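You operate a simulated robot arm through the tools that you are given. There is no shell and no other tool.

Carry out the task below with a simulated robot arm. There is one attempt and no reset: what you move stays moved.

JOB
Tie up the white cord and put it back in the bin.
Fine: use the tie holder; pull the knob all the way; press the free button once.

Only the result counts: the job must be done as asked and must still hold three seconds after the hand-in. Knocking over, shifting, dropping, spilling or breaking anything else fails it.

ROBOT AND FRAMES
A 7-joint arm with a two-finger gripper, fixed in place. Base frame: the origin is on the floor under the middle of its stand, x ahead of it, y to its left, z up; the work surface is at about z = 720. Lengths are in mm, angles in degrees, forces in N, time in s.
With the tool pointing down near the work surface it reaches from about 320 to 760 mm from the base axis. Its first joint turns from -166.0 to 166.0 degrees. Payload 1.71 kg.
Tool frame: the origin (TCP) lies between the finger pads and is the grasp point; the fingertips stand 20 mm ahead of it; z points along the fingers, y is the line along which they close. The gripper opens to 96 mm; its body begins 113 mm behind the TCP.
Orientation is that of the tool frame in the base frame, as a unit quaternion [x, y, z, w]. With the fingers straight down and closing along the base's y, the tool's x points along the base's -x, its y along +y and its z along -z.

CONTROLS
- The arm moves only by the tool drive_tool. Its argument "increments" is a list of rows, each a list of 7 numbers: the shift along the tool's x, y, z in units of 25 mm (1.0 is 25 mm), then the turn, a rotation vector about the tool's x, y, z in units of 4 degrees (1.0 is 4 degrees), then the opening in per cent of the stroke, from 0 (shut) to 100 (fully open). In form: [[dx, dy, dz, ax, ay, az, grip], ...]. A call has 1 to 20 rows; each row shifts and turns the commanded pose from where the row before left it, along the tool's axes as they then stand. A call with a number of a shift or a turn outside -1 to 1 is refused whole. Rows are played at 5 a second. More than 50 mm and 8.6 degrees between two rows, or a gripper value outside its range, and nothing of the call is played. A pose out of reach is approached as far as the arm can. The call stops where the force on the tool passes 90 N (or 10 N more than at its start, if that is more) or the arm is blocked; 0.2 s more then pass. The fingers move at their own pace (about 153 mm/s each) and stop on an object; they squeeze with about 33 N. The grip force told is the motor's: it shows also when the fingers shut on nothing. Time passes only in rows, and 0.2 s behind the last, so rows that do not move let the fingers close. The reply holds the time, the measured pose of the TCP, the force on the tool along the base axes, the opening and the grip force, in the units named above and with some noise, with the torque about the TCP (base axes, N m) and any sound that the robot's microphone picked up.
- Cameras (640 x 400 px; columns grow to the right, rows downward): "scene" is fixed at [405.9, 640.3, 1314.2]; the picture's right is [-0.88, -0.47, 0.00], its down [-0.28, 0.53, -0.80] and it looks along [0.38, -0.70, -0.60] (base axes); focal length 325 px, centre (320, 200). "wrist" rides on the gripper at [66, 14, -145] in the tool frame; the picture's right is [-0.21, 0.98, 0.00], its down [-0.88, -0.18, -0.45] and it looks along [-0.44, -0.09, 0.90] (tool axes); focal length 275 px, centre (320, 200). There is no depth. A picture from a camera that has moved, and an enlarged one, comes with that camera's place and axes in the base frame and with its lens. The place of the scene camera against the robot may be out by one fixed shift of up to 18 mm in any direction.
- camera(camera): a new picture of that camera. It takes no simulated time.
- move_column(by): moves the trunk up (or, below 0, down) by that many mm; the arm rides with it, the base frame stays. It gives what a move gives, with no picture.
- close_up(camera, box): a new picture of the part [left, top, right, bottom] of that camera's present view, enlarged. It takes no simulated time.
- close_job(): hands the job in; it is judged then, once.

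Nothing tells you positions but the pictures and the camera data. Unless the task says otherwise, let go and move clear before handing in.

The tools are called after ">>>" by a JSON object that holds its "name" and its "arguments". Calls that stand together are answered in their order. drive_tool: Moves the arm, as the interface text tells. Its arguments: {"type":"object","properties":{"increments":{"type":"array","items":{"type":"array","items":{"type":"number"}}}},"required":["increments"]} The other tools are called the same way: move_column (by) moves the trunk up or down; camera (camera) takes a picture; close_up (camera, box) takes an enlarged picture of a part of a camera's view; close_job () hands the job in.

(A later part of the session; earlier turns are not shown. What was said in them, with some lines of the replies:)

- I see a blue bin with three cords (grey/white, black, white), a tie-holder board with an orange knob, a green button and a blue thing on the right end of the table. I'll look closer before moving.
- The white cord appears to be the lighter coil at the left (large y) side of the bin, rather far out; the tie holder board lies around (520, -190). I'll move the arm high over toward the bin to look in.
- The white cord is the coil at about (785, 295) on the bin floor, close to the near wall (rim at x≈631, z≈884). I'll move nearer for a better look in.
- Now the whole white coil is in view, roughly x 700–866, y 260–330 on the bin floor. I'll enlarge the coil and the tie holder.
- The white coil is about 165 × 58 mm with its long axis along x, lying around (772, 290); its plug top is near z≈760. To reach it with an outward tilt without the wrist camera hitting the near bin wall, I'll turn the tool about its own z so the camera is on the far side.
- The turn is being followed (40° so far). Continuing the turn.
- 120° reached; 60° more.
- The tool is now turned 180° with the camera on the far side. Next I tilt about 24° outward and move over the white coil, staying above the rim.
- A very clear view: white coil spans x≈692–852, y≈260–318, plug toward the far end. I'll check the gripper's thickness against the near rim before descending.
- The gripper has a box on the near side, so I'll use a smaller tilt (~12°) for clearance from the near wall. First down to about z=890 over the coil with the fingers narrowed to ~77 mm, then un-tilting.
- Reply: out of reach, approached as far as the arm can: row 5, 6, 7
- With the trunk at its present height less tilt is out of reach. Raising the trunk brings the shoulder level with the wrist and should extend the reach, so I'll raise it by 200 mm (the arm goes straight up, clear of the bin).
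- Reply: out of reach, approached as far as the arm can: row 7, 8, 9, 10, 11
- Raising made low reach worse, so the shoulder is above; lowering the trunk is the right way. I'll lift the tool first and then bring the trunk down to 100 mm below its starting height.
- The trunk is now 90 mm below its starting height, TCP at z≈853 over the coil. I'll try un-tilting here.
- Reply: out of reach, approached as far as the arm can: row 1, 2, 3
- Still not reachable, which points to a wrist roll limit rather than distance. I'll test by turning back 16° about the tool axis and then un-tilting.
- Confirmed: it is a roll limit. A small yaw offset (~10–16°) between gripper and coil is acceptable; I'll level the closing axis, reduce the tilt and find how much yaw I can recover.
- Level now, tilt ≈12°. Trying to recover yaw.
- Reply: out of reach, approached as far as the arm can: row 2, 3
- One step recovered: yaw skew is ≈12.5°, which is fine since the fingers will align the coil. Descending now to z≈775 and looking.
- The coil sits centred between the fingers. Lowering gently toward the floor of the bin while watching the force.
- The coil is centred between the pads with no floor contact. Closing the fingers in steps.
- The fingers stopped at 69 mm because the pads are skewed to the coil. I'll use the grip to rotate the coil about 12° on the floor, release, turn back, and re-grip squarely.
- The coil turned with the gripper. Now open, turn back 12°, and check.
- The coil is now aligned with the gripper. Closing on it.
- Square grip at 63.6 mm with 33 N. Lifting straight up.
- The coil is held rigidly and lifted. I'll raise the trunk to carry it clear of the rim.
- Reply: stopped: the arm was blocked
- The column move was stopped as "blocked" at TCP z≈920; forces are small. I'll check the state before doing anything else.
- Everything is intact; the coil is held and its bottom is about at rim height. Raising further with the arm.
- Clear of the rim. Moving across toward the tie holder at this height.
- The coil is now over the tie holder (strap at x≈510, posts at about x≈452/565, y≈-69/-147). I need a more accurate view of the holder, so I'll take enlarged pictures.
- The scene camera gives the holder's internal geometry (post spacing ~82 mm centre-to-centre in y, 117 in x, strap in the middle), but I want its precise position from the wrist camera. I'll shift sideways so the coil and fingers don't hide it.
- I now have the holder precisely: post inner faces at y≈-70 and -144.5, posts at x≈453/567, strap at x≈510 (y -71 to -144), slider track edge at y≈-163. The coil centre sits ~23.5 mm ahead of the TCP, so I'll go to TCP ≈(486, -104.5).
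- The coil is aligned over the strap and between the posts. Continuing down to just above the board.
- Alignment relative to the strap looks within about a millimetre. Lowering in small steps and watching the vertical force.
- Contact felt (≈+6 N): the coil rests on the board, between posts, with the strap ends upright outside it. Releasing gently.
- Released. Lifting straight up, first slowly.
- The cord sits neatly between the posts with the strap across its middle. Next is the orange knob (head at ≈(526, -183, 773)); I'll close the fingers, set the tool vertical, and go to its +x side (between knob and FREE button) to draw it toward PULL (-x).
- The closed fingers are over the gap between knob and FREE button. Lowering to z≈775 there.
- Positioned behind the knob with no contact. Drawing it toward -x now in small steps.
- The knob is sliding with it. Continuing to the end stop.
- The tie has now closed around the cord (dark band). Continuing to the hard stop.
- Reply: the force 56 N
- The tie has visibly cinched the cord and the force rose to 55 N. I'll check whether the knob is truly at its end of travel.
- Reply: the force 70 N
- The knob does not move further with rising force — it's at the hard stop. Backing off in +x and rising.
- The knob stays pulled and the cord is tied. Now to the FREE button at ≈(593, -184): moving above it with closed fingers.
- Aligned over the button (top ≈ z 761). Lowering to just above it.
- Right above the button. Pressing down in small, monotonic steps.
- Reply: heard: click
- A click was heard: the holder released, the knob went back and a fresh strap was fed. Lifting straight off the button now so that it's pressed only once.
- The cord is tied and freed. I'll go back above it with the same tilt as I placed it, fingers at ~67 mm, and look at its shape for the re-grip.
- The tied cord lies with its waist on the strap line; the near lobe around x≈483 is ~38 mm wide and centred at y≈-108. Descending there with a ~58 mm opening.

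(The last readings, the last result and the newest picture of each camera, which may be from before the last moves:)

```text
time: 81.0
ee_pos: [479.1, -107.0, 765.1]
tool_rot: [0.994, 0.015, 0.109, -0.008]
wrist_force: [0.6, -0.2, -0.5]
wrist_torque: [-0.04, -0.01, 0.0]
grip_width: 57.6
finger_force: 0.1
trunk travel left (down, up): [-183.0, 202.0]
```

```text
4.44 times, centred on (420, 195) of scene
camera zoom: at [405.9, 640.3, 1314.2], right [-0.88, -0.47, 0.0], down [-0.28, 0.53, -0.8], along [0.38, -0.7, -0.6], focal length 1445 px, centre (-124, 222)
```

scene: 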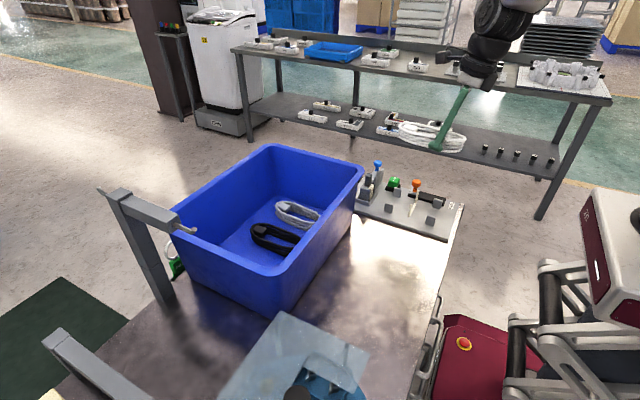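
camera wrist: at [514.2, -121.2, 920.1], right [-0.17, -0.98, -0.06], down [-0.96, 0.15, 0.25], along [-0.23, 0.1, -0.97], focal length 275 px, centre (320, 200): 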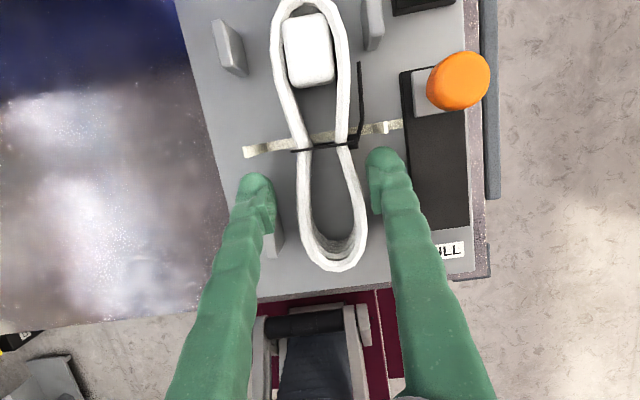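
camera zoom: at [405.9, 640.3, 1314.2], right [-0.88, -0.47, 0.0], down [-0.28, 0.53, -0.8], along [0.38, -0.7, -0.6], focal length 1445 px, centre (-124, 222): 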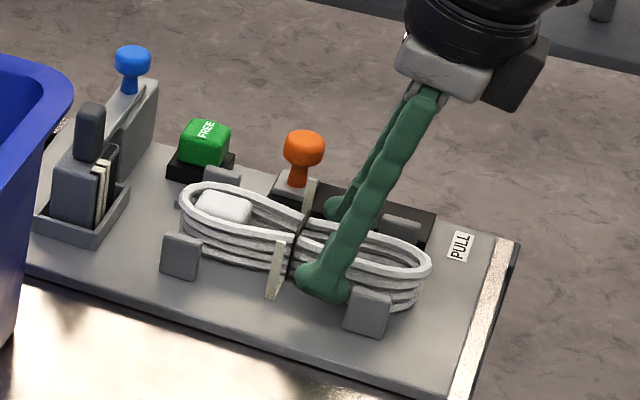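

The cord has shifted about 8 mm toward -x on the board during that move, though nothing else moved. I'll check the settled state closely before gripping.

>>> {"name": "drive_tool", "arguments": {"increments": [[0, 0, 0, 0, 0, 0, 60], [0, 0, 0, 0, 0, 0, 60]]}}

>>> {"name": "close_up", "arguments": {"camera": "wrist", "box": [220, 60, 440, 290]}}

>>> {"name": "close_up", "arguments": {"camera": "scene", "box": [380, 175, 450, 230]}}

```text
time: 81.6
ee_pos: [481.1, -107.0, 764.4]
tool_rot: [0.994, 0.015, 0.111, -0.007]
wrist_force: [-0.5, -0.2, -0.6]
wrist_torque: [-0.05, -0.02, 0.04]
grip_width: 57.5
finger_force: 0.1
trunk travel left (down, up): [-183.0, 202.0]
```

```text
1.74 times, centred on (330, 175) of wrist
camera zoom: at [514.9, -121.0, 920.8], right [-0.17, -0.98, -0.06], down [-0.96, 0.15, 0.24], along [-0.23, 0.1, -0.97], focal length 479 px, centre (303, 244)
```

zoom: 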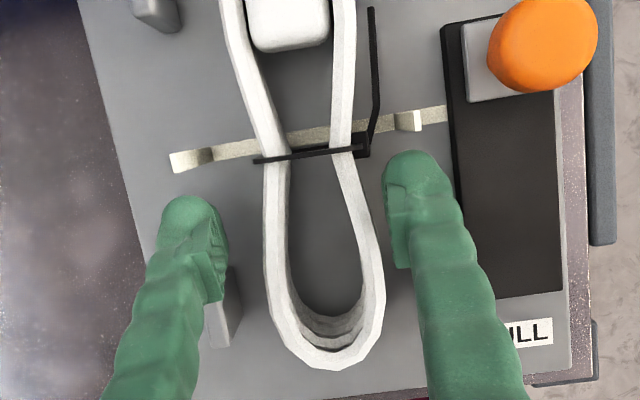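

```text
7.27 times, centred on (415, 202) of scene
camera zoom: at [405.9, 640.3, 1314.2], right [-0.88, -0.47, 0.0], down [-0.28, 0.53, -0.8], along [0.38, -0.7, -0.6], focal length 2365 px, centre (-371, 182)
```

zoom: 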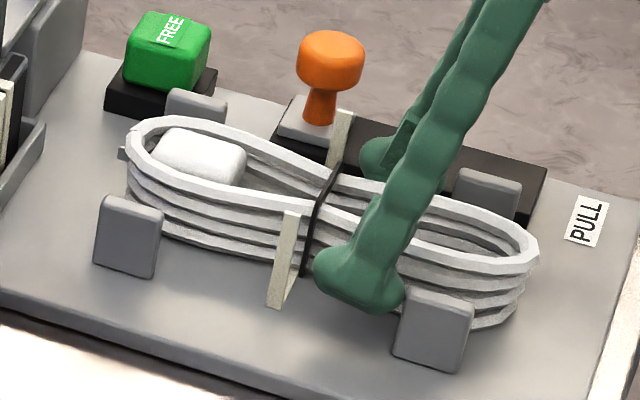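

No contact now and both sides have clearance. Lowering the last few millimetres and closing gently.

>>> {"name": "drive_tool", "arguments": {"increments": [[-0.033, 0.02, 0.148, 0, 0, 0, 60], [-0.033, 0.02, 0.148, 0, 0, 0, 60], [0, 0, 0, 0, 0, 0, 60]]}}

```text
time: 82.4
ee_pos: [482.1, -107.5, 755.8]
tool_rot: [0.994, 0.015, 0.11, -0.007]
wrist_force: [0.1, 0.9, 1.2]
wrist_torque: [0.06, 0.06, -0.04]
grip_width: 58.3
finger_force: 0.2
trunk travel left (down, up): [-183.0, 202.0]
```

>>> {"name": "drive_tool", "arguments": {"increments": [[0, 0, 0, 0, 0, 0, 50], [0, 0, 0, 0, 0, 0, 44], [0, 0, 0, 0, 0, 0, 38], [0, 0, 0, 0, 0, 0, 32], [0, 0, 0, 0, 0, 0, 26], [0, 0, 0, 0, 0, 0, 26]]}}

>>> {"name": "camera", "arguments": {"camera": "wrist"}}

>>> {"name": "close_up", "arguments": {"camera": "scene", "box": [380, 175, 450, 230]}}

```text
time: 83.8
ee_pos: [481.5, -108.5, 756.8]
tool_rot: [0.994, 0.014, 0.11, -0.007]
wrist_force: [-0.9, 0.4, 2.1]
wrist_torque: [-0.14, -0.04, 0.01]
grip_width: 30.8
finger_force: 33.1
trunk travel left (down, up): [-183.0, 202.0]
```

```text
taken
camera wrist: at [514.6, -121.8, 912.6], right [-0.17, -0.98, -0.05], down [-0.96, 0.15, 0.24], along [-0.23, 0.09, -0.97], focal length 275 px, centre (320, 200)
```

wrist: 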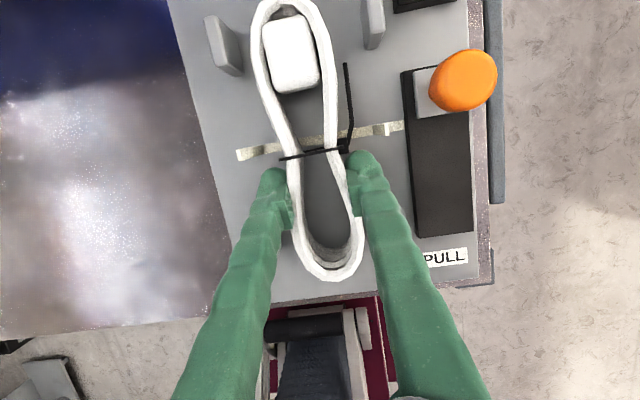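

```text
7.27 times, centred on (415, 202) of scene
camera zoom: at [405.9, 640.3, 1314.2], right [-0.88, -0.47, 0.0], down [-0.28, 0.53, -0.8], along [0.38, -0.7, -0.6], focal length 2365 px, centre (-371, 182)
```

zoom: 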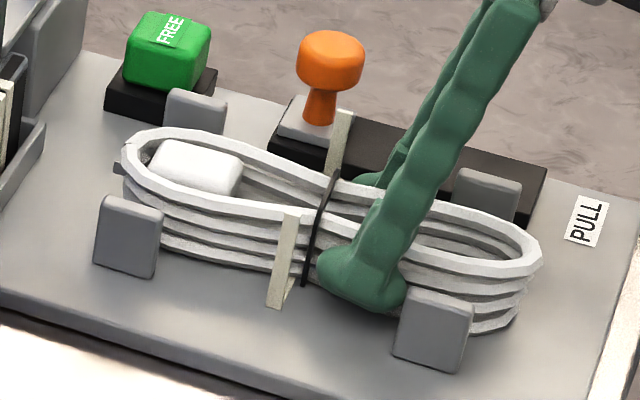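

Firm grip at 30.8 mm near the tied waist. Lifting slowly.

>>> {"name": "drive_tool", "arguments": {"increments": [[0.022, -0.001, -0.098, 0, 0, 0, 26], [0.044, -0.002, -0.195, 0, 0, 0, 26], [0.044, -0.002, -0.195, 0, 0, 0, 26], [0.088, -0.004, -0.39, 0, 0, 0, 26], [0.088, -0.004, -0.39, 0, 0, 0, 26], [0, 0, 0, 0, 0, 0, 26]]}}

>>> {"name": "camera", "arguments": {"camera": "wrist"}}

>>> {"name": "close_up", "arguments": {"camera": "scene", "box": [370, 140, 470, 230]}}

```text
time: 85.2
ee_pos: [483.0, -109.8, 791.4]
tool_rot: [0.994, 0.015, 0.11, -0.006]
wrist_force: [0.1, 0.0, -1.6]
wrist_torque: [-0.01, 0.06, 0.0]
grip_width: 30.6
finger_force: 33.3
trunk travel left (down, up): [-183.0, 202.0]
```

```text
taken
camera wrist: at [517.0, -123.1, 947.2], right [-0.17, -0.98, -0.05], down [-0.96, 0.15, 0.24], along [-0.23, 0.09, -0.97], focal length 275 px, centre (320, 200)
```

wrist: 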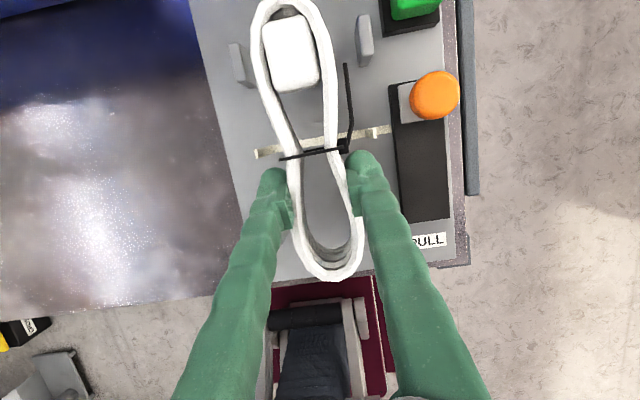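

```text
4.44 times, centred on (420, 185) of scene
camera zoom: at [405.9, 640.3, 1314.2], right [-0.88, -0.47, 0.0], down [-0.28, 0.53, -0.8], along [0.38, -0.7, -0.6], focal length 1445 px, centre (-124, 267)
```

zoom: 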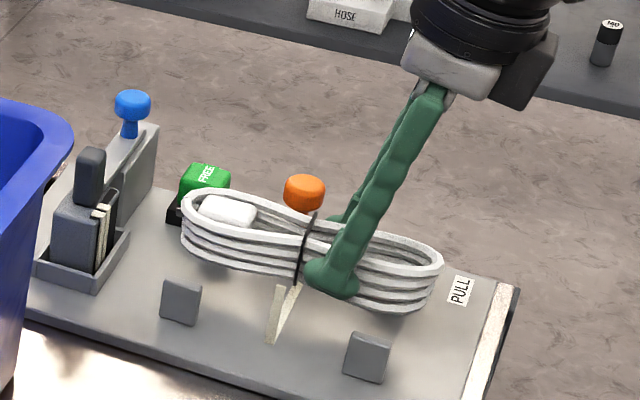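

The tied cord is held and clear of the posts. Raising it well above everything.

>>> {"name": "drive_tool", "arguments": {"increments": [[0.218, -0.01, -0.976, 0, 0, 0, 26], [0.218, -0.01, -0.976, 0, 0, 0, 26], [0.218, -0.01, -0.976, 0, 0, 0, 26], [0.218, -0.01, -0.976, 0, 0, 0, 26], [0.218, -0.01, -0.976, 0, 0, 0, 26], [0.218, -0.01, -0.976, 0, 0, 0, 26], [0.218, -0.01, -0.976, 0, 0, 0, 26], [0.218, -0.01, -0.976, 0, 0, 0, 26], [0.218, -0.01, -0.976, 0, 0, 0, 26], [0.218, -0.01, -0.976, 0, 0, 0, 26], [0, 0, 0, 0, 0, 0, 26]]}}

>>> {"name": "camera", "arguments": {"camera": "scene"}}

```text
time: 87.6
ee_pos: [479.7, -108.2, 1039.6]
tool_rot: [0.994, 0.014, 0.109, -0.009]
wrist_force: [0.0, 0.0, -2.5]
wrist_torque: [-0.02, 0.01, -0.05]
grip_width: 30.4
finger_force: 33.0
trunk travel left (down, up): [-183.0, 202.0]
```

```text
taken
```

scene: 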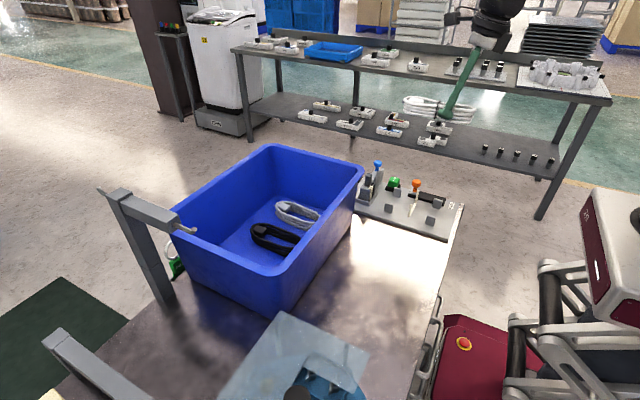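

Lowering the trunk here (arm retracted) for the reach into the bin.

>>> {"name": "move_column", "arguments": {"by": -85}}

```text
time: 88.8
ee_pos: [479.7, -109.3, 952.3]
tool_rot: [0.994, 0.015, 0.11, -0.008]
wrist_force: [0.4, 0.3, -1.4]
wrist_torque: [0.02, 0.04, 0.01]
grip_width: 30.8
finger_force: 33.5
trunk travel left (down, up): [-98.0, 287.0]
```

>>> {"name": "drive_tool", "arguments": {"increments": [[0.044, 0, -0.195, 0.15, -0.008, -0.67, 26], [0.044, 0, -0.195, 0.15, -0.008, -0.67, 26], [0.044, 0, -0.195, 0.15, -0.008, -0.67, 26], [0.044, 0, -0.195, 0.15, -0.008, -0.67, 26], [0.656, -0.671, 0.152, 0, 0, 0, 26], [0.656, -0.671, 0.152, 0, 0, 0, 26], [0.656, -0.671, 0.152, 0, 0, 0, 26], [0.656, -0.671, 0.152, 0, 0, 0, 26], [0.656, -0.671, 0.152, 0, 0, 0, 26], [0.656, -0.671, 0.152, 0, 0, 0, 26], [0.656, -0.671, 0.152, 0, 0, 0, 26], [0.656, -0.671, 0.152, 0, 0, 0, 26], [0, 0, 0, 0, 0, 0, 26]]}}

```text
time: 91.6
ee_pos: [580.3, 54.2, 972.5]
tool_rot: [0.988, 0.11, 0.109, -0.019]
wrist_force: [0.0, -0.5, -1.5]
wrist_torque: [-0.01, 0.05, -0.01]
grip_width: 30.5
finger_force: 33.0
trunk travel left (down, up): [-98.0, 287.0]
```

>>> {"name": "drive_tool", "arguments": {"increments": [[0.656, -0.66, 0.152, 0, 0, 0, 26], [0.656, -0.66, 0.152, 0, 0, 0, 26], [0.656, -0.66, 0.152, 0, 0, 0, 26], [0.656, -0.66, 0.152, 0, 0, 0, 26], [0.656, -0.66, 0.152, 0, 0, 0, 26], [0.656, -0.66, 0.152, 0, 0, 0, 26], [0.656, -0.66, 0.152, 0, 0, 0, 26], [0.656, -0.66, 0.152, 0, 0, 0, 26], [0.656, -0.66, 0.152, 0, 0, 0, 26], [0.656, -0.66, 0.152, 0, 0, 0, 26], [0.656, -0.66, 0.152, 0, 0, 0, 26], [0.656, -0.66, 0.152, 0, 0, 0, 26], [0, 0, 0, 0, 0, 0, 26]]}}

>>> {"name": "camera", "arguments": {"camera": "wrist"}}

>>> {"name": "camera", "arguments": {"camera": "scene"}}

```text
time: 94.4
ee_pos: [722.8, 271.6, 975.0]
tool_rot: [0.988, 0.11, 0.108, -0.018]
wrist_force: [-0.3, 0.6, -1.7]
wrist_torque: [-0.05, 0.04, 0.01]
grip_width: 30.8
finger_force: 32.7
out of reach, approached as far as the arm can: row 12
trunk travel left (down, up): [-98.0, 287.0]
```

```text
taken
camera wrist: at [759.8, 264.6, 1131.6], right [0.02, -1.0, -0.06], down [-0.97, -0.03, 0.25], along [-0.25, 0.05, -0.97], focal length 275 px, centre (320, 200)
```

wrist: 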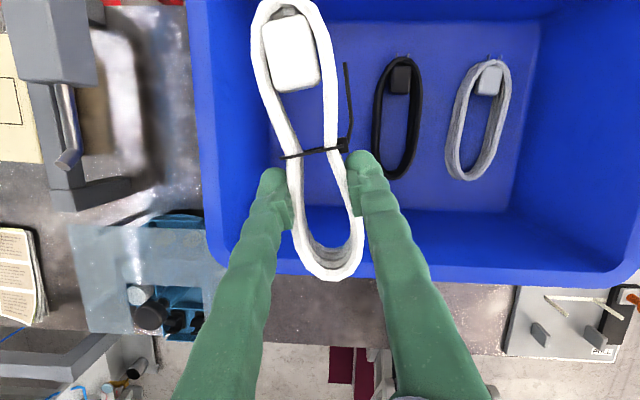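

```text
taken
```

scene: 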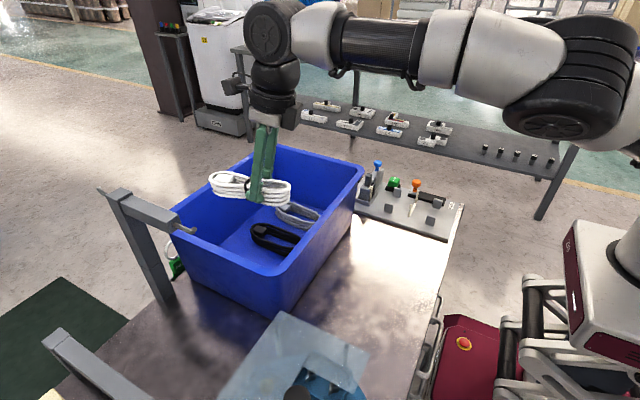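

Over the bin; the very last step was out of reach at this height. Coil is inside the rim outline, so I'll descend here and shift outward lower down.

>>> {"name": "drive_tool", "arguments": {"increments": [[-0.196, 0.011, 0.879, 0, 0, 0, 26], [-0.196, 0.011, 0.879, 0, 0, 0, 26], [-0.196, 0.011, 0.879, 0, 0, 0, 26], [0, 0, 0, 0, 0, 0, 26]]}}

>>> {"name": "camera", "arguments": {"camera": "wrist"}}

>>> {"name": "close_up", "arguments": {"camera": "scene", "box": [150, 60, 400, 310]}}

```text
time: 95.4
ee_pos: [723.0, 271.6, 908.0]
tool_rot: [0.988, 0.109, 0.108, -0.018]
wrist_force: [-1.0, 1.3, -1.8]
wrist_torque: [-0.01, 0.03, 0.01]
grip_width: 30.9
finger_force: 32.8
trunk travel left (down, up): [-98.0, 287.0]
```

```text
taken
camera wrist: at [759.9, 264.2, 1063.4], right [0.02, -1.0, -0.06], down [-0.97, -0.03, 0.25], along [-0.25, 0.05, -0.97], focal length 275 px, centre (320, 200)
```

wrist: 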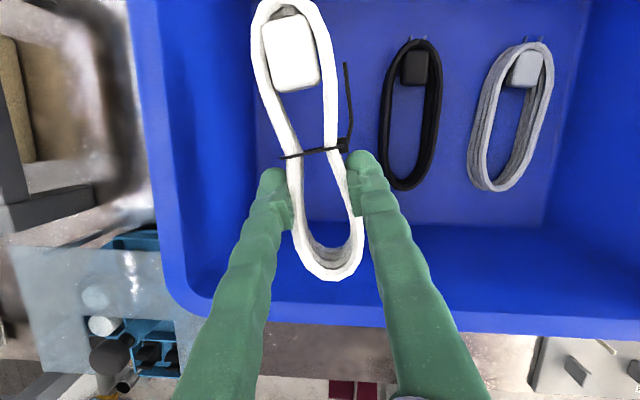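

```text
1.60 times, centred on (275, 185) of scene
camera zoom: at [405.9, 640.3, 1314.2], right [-0.88, -0.47, 0.0], down [-0.28, 0.53, -0.8], along [0.38, -0.7, -0.6], focal length 520 px, centre (392, 224)
```

zoom: 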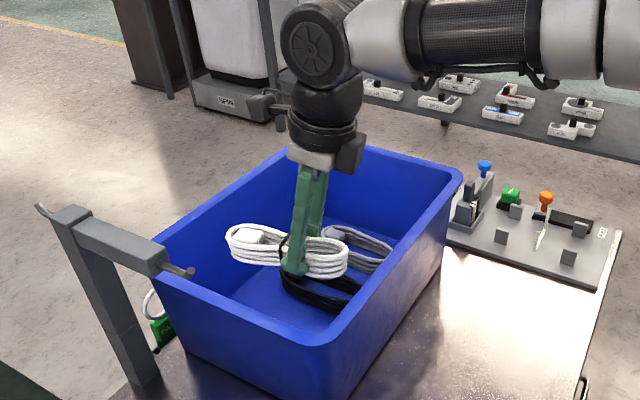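

>>> {"name": "drive_tool", "arguments": {"increments": [[0.322, -0.254, 0.238, 0, 0, 0, 26], [0.322, -0.254, 0.238, 0, 0, 0, 26], [0, 0, 0, 0, 0, 0, 26]]}}

```text
time: 96.2
ee_pos: [739.3, 288.1, 899.5]
tool_rot: [0.988, 0.11, 0.107, -0.018]
wrist_force: [0.4, 0.2, -1.9]
wrist_torque: [-0.03, 0.03, -0.03]
grip_width: 30.7
finger_force: 33.6
trunk travel left (down, up): [-98.0, 287.0]
```

>>> {"name": "drive_tool", "arguments": {"increments": [[-0.187, 0.01, 0.846, 0, 0, 0, 26], [-0.187, 0.01, 0.846, 0, 0, 0, 26], [-0.187, 0.01, 0.846, 0, 0, 0, 26], [-0.187, 0.01, 0.846, 0, 0, 0, 26], [-0.187, 0.01, 0.846, 0, 0, 0, 26], [0, 0, 0, 0, 0, 0, 26]]}}

>>> {"name": "camera", "arguments": {"camera": "wrist"}}

>>> {"name": "close_up", "arguments": {"camera": "scene", "box": [150, 60, 400, 310]}}

```text
time: 97.6
ee_pos: [737.6, 288.0, 791.7]
tool_rot: [0.988, 0.11, 0.108, -0.018]
wrist_force: [-0.3, 0.0, -1.5]
wrist_torque: [0.03, 0.02, -0.03]
grip_width: 30.8
finger_force: 33.3
trunk travel left (down, up): [-98.0, 287.0]
```

```text
taken
camera wrist: at [775.1, 280.7, 946.9], right [0.02, -1.0, -0.06], down [-0.97, -0.03, 0.25], along [-0.25, 0.05, -0.97], focal length 275 px, centre (320, 200)
```

wrist: 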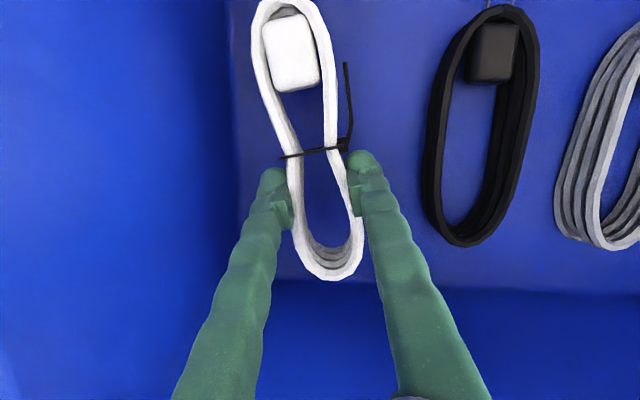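

```text
1.60 times, centred on (275, 185) of scene
camera zoom: at [405.9, 640.3, 1314.2], right [-0.88, -0.47, 0.0], down [-0.28, 0.53, -0.8], along [0.38, -0.7, -0.6], focal length 520 px, centre (392, 224)
```

zoom: 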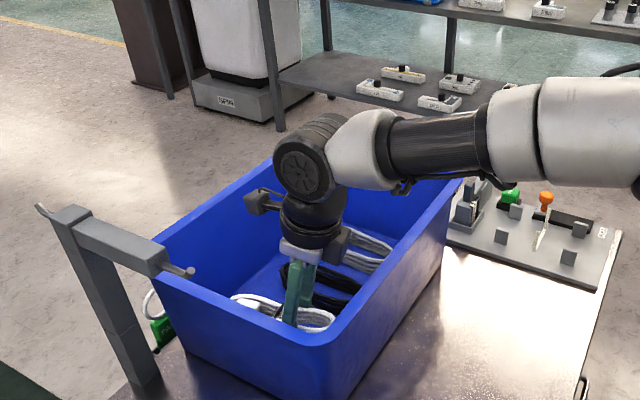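

Lowering onto the bin floor, then in small steps.

>>> {"name": "drive_tool", "arguments": {"increments": [[-0.102, 0.005, 0.47, 0, 0, 0, 26], [-0.102, 0.005, 0.47, 0, 0, 0, 26], [-0.085, 0.005, 0.39, 0, 0, 0, 26], [0, 0, 0, 0, 0, 0, 26]]}}

```text
time: 98.6
ee_pos: [739.6, 287.9, 757.2]
tool_rot: [0.988, 0.109, 0.107, -0.017]
wrist_force: [-0.1, -0.3, -1.8]
wrist_torque: [0.02, 0.03, 0.0]
grip_width: 31.2
finger_force: 33.1
trunk travel left (down, up): [-98.0, 287.0]
```

>>> {"name": "drive_tool", "arguments": {"increments": [[-0.017, 0, 0.08, 0, 0, 0, 26], [0, 0, 0, 0, 0, 0, 26], [-0.017, 0, 0.08, 0, 0, 0, 26], [0, 0, 0, 0, 0, 0, 26]]}}

```text
time: 99.6
ee_pos: [738.2, 288.7, 753.7]
tool_rot: [0.988, 0.11, 0.109, -0.018]
wrist_force: [0.6, 0.1, 12.7]
wrist_torque: [-0.3, -0.07, 0.01]
grip_width: 31.0
finger_force: 32.9
trunk travel left (down, up): [-98.0, 287.0]
```

Floor contact felt. Opening the fingers gently.

>>> {"name": "drive_tool", "arguments": {"increments": [[0, 0, -0.03, 0, 0, 0, 34], [0, 0, 0, 0, 0, 0, 40], [0, 0, 0, 0, 0, 0, 48], [0, 0, 0, 0, 0, 0, 54], [0, 0, 0, 0, 0, 0, 54]]}}

>>> {"name": "camera", "arguments": {"camera": "wrist"}}

```text
time: 100.8
ee_pos: [739.2, 289.1, 754.4]
tool_rot: [0.988, 0.11, 0.108, -0.018]
wrist_force: [-0.2, 0.6, 0.1]
wrist_torque: [0.02, 0.0, -0.02]
grip_width: 52.0
finger_force: 0.0
trunk travel left (down, up): [-98.0, 287.0]
```

```text
taken
camera wrist: at [775.3, 281.2, 909.1], right [0.02, -1.0, -0.06], down [-0.97, -0.03, 0.25], along [-0.25, 0.05, -0.97], focal length 275 px, centre (320, 200)
```

wrist: 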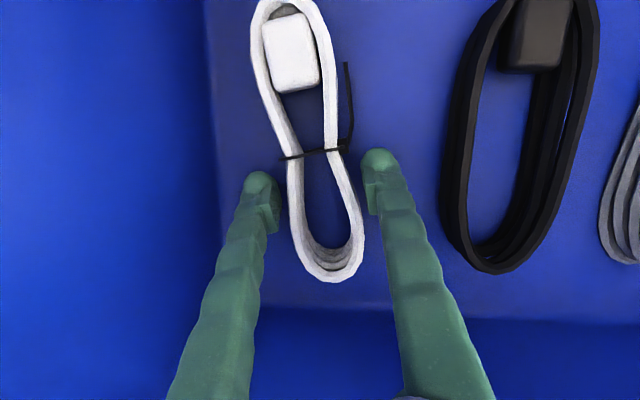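

Released: the tied cord lies in the bin. Lifting out.

>>> {"name": "drive_tool", "arguments": {"increments": [[0.043, -0.002, -0.195, 0, 0, 0, 54], [0.043, -0.002, -0.195, 0, 0, 0, 54], [0.174, -0.01, -0.78, 0, 0, 0, 54], [0.174, -0.01, -0.78, 0, 0, 0, 54], [0.174, -0.01, -0.78, 0, 0, 0, 54], [0.174, -0.01, -0.78, 0, 0, 0, 54], [0.174, -0.01, -0.78, 0, 0, 0, 54], [0.174, -0.01, -0.78, 0, 0, 0, 54]]}}

>>> {"name": "camera", "arguments": {"camera": "wrist"}}

```text
time: 102.6
ee_pos: [739.9, 289.8, 883.8]
tool_rot: [0.988, 0.109, 0.107, -0.018]
wrist_force: [-0.7, 0.4, -0.1]
wrist_torque: [-0.03, 0.01, -0.01]
grip_width: 52.0
finger_force: 0.0
trunk travel left (down, up): [-98.0, 287.0]
```

```text
taken
camera wrist: at [775.9, 282.5, 1039.8], right [0.02, -1.0, -0.06], down [-0.97, -0.03, 0.25], along [-0.25, 0.05, -0.97], focal length 275 px, centre (320, 200)
```

wrist: 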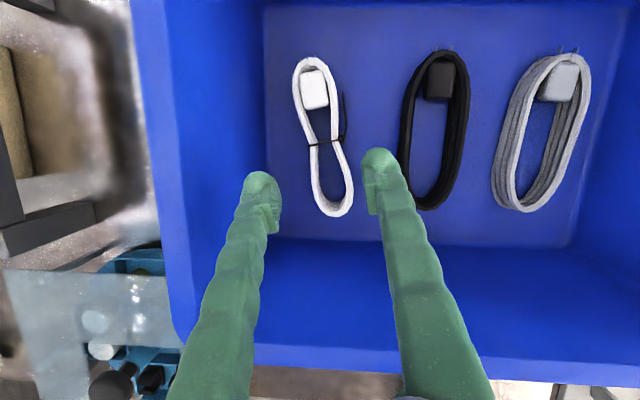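

The tied white cord rests beside the others. Moving the arm up and clear of the bin.

>>> {"name": "drive_tool", "arguments": {"increments": [[-0.22, 0.26, -0.96, 0, 0, 0, 54], [-0.22, 0.26, -0.96, 0, 0, 0, 54], [-0.22, 0.26, -0.96, 0, 0, 0, 54], [-0.22, 0.26, -0.96, 0, 0, 0, 54], [-0.649, 0.67, -0.151, 0, 0, 0, 54], [-0.649, 0.67, -0.151, 0, 0, 0, 54], [-0.649, 0.67, -0.151, 0, 0, 0, 54], [-0.649, 0.67, -0.151, 0, 0, 0, 54], [-0.649, 0.67, -0.151, 0, 0, 0, 54], [-0.649, 0.67, -0.151, 0, 0, 0, 54], [-0.649, 0.67, -0.151, 0, 0, 0, 54], [-0.649, 0.67, -0.151, 0, 0, 0, 54], [-0.649, 0.67, -0.151, 0, 0, 0, 54], [-0.649, 0.67, -0.151, 0, 0, 0, 54]]}}

>>> {"name": "camera", "arguments": {"camera": "scene"}}

>>> {"name": "close_up", "arguments": {"camera": "scene", "box": [340, 150, 480, 240]}}

>>> {"name": "close_up", "arguments": {"camera": "scene", "box": [160, 140, 380, 300]}}

```text
time: 105.6
ee_pos: [576.3, 49.1, 973.0]
tool_rot: [0.988, 0.11, 0.109, -0.019]
wrist_force: [1.1, 0.0, 0.9]
wrist_torque: [-0.01, -0.02, -0.01]
grip_width: 51.9
finger_force: 0.1
trunk travel left (down, up): [-98.0, 287.0]
```

```text
taken
```

scene: 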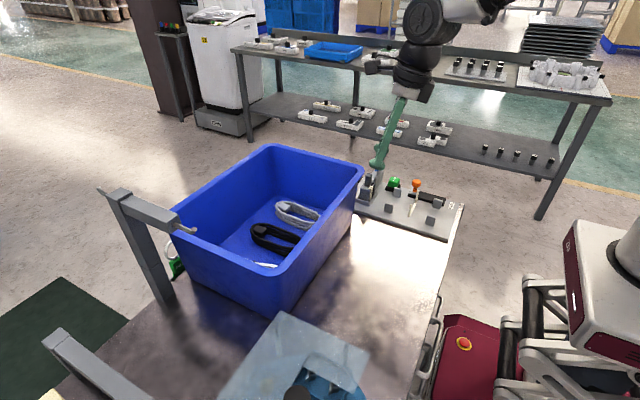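

```text
4.44 times, centred on (410, 195) of scene
camera zoom: at [405.9, 640.3, 1314.2], right [-0.88, -0.47, 0.0], down [-0.28, 0.53, -0.8], along [0.38, -0.7, -0.6], focal length 1445 px, centre (-80, 222)
```

zoom: 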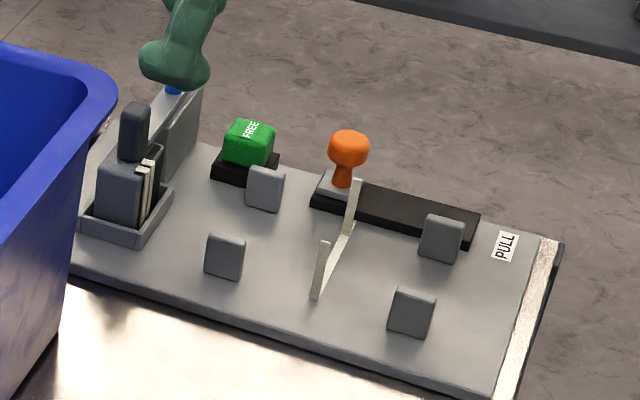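

```text
2.50 times, centred on (270, 220) of scene
camera zoom: at [405.9, 640.3, 1314.2], right [-0.88, -0.47, 0.0], down [-0.28, 0.53, -0.8], along [0.38, -0.7, -0.6], focal length 813 px, centre (445, 150)
```

zoom: 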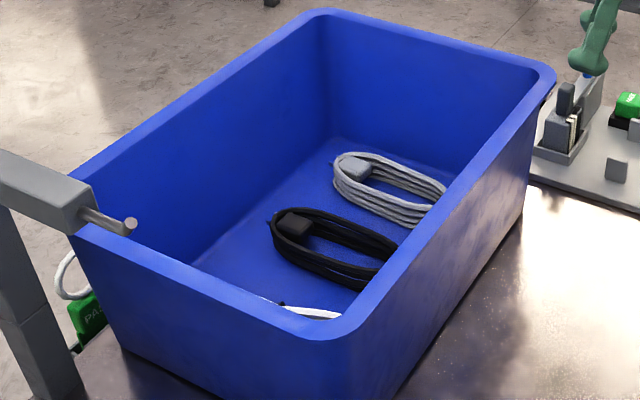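

The white cord is tied and back in the bin. The other two cords, the bin and the tie holder are where they were, with a fresh strap fed into the holder, and the gripper is open and clear. Handing in.

>>> {"name": "close_job", "arguments": {}}

```text
The job is handed in.
```

The white cord is tied at its middle and back in the bin next to the black and grey ones. The job is handed in, but I haven't been told the result.

- **Tie holder:** I laid the cord between the four posts with the strap across its middle.
- **Knob:** I pulled the orange knob until it hit its stop, and the tie closed tight around the cord.
- **FREE button:** I pressed it once and heard one click. The knob then went back to its start position and the holder fed a fresh strap.
- **Everything else:** The bin, the other two cords and the holder look unmoved in the last pictures. The arm is open and clear of them.

Before I picked the tied cord up, it slid about 8 mm on the holder board, and I don't know why. Nothing else moved.
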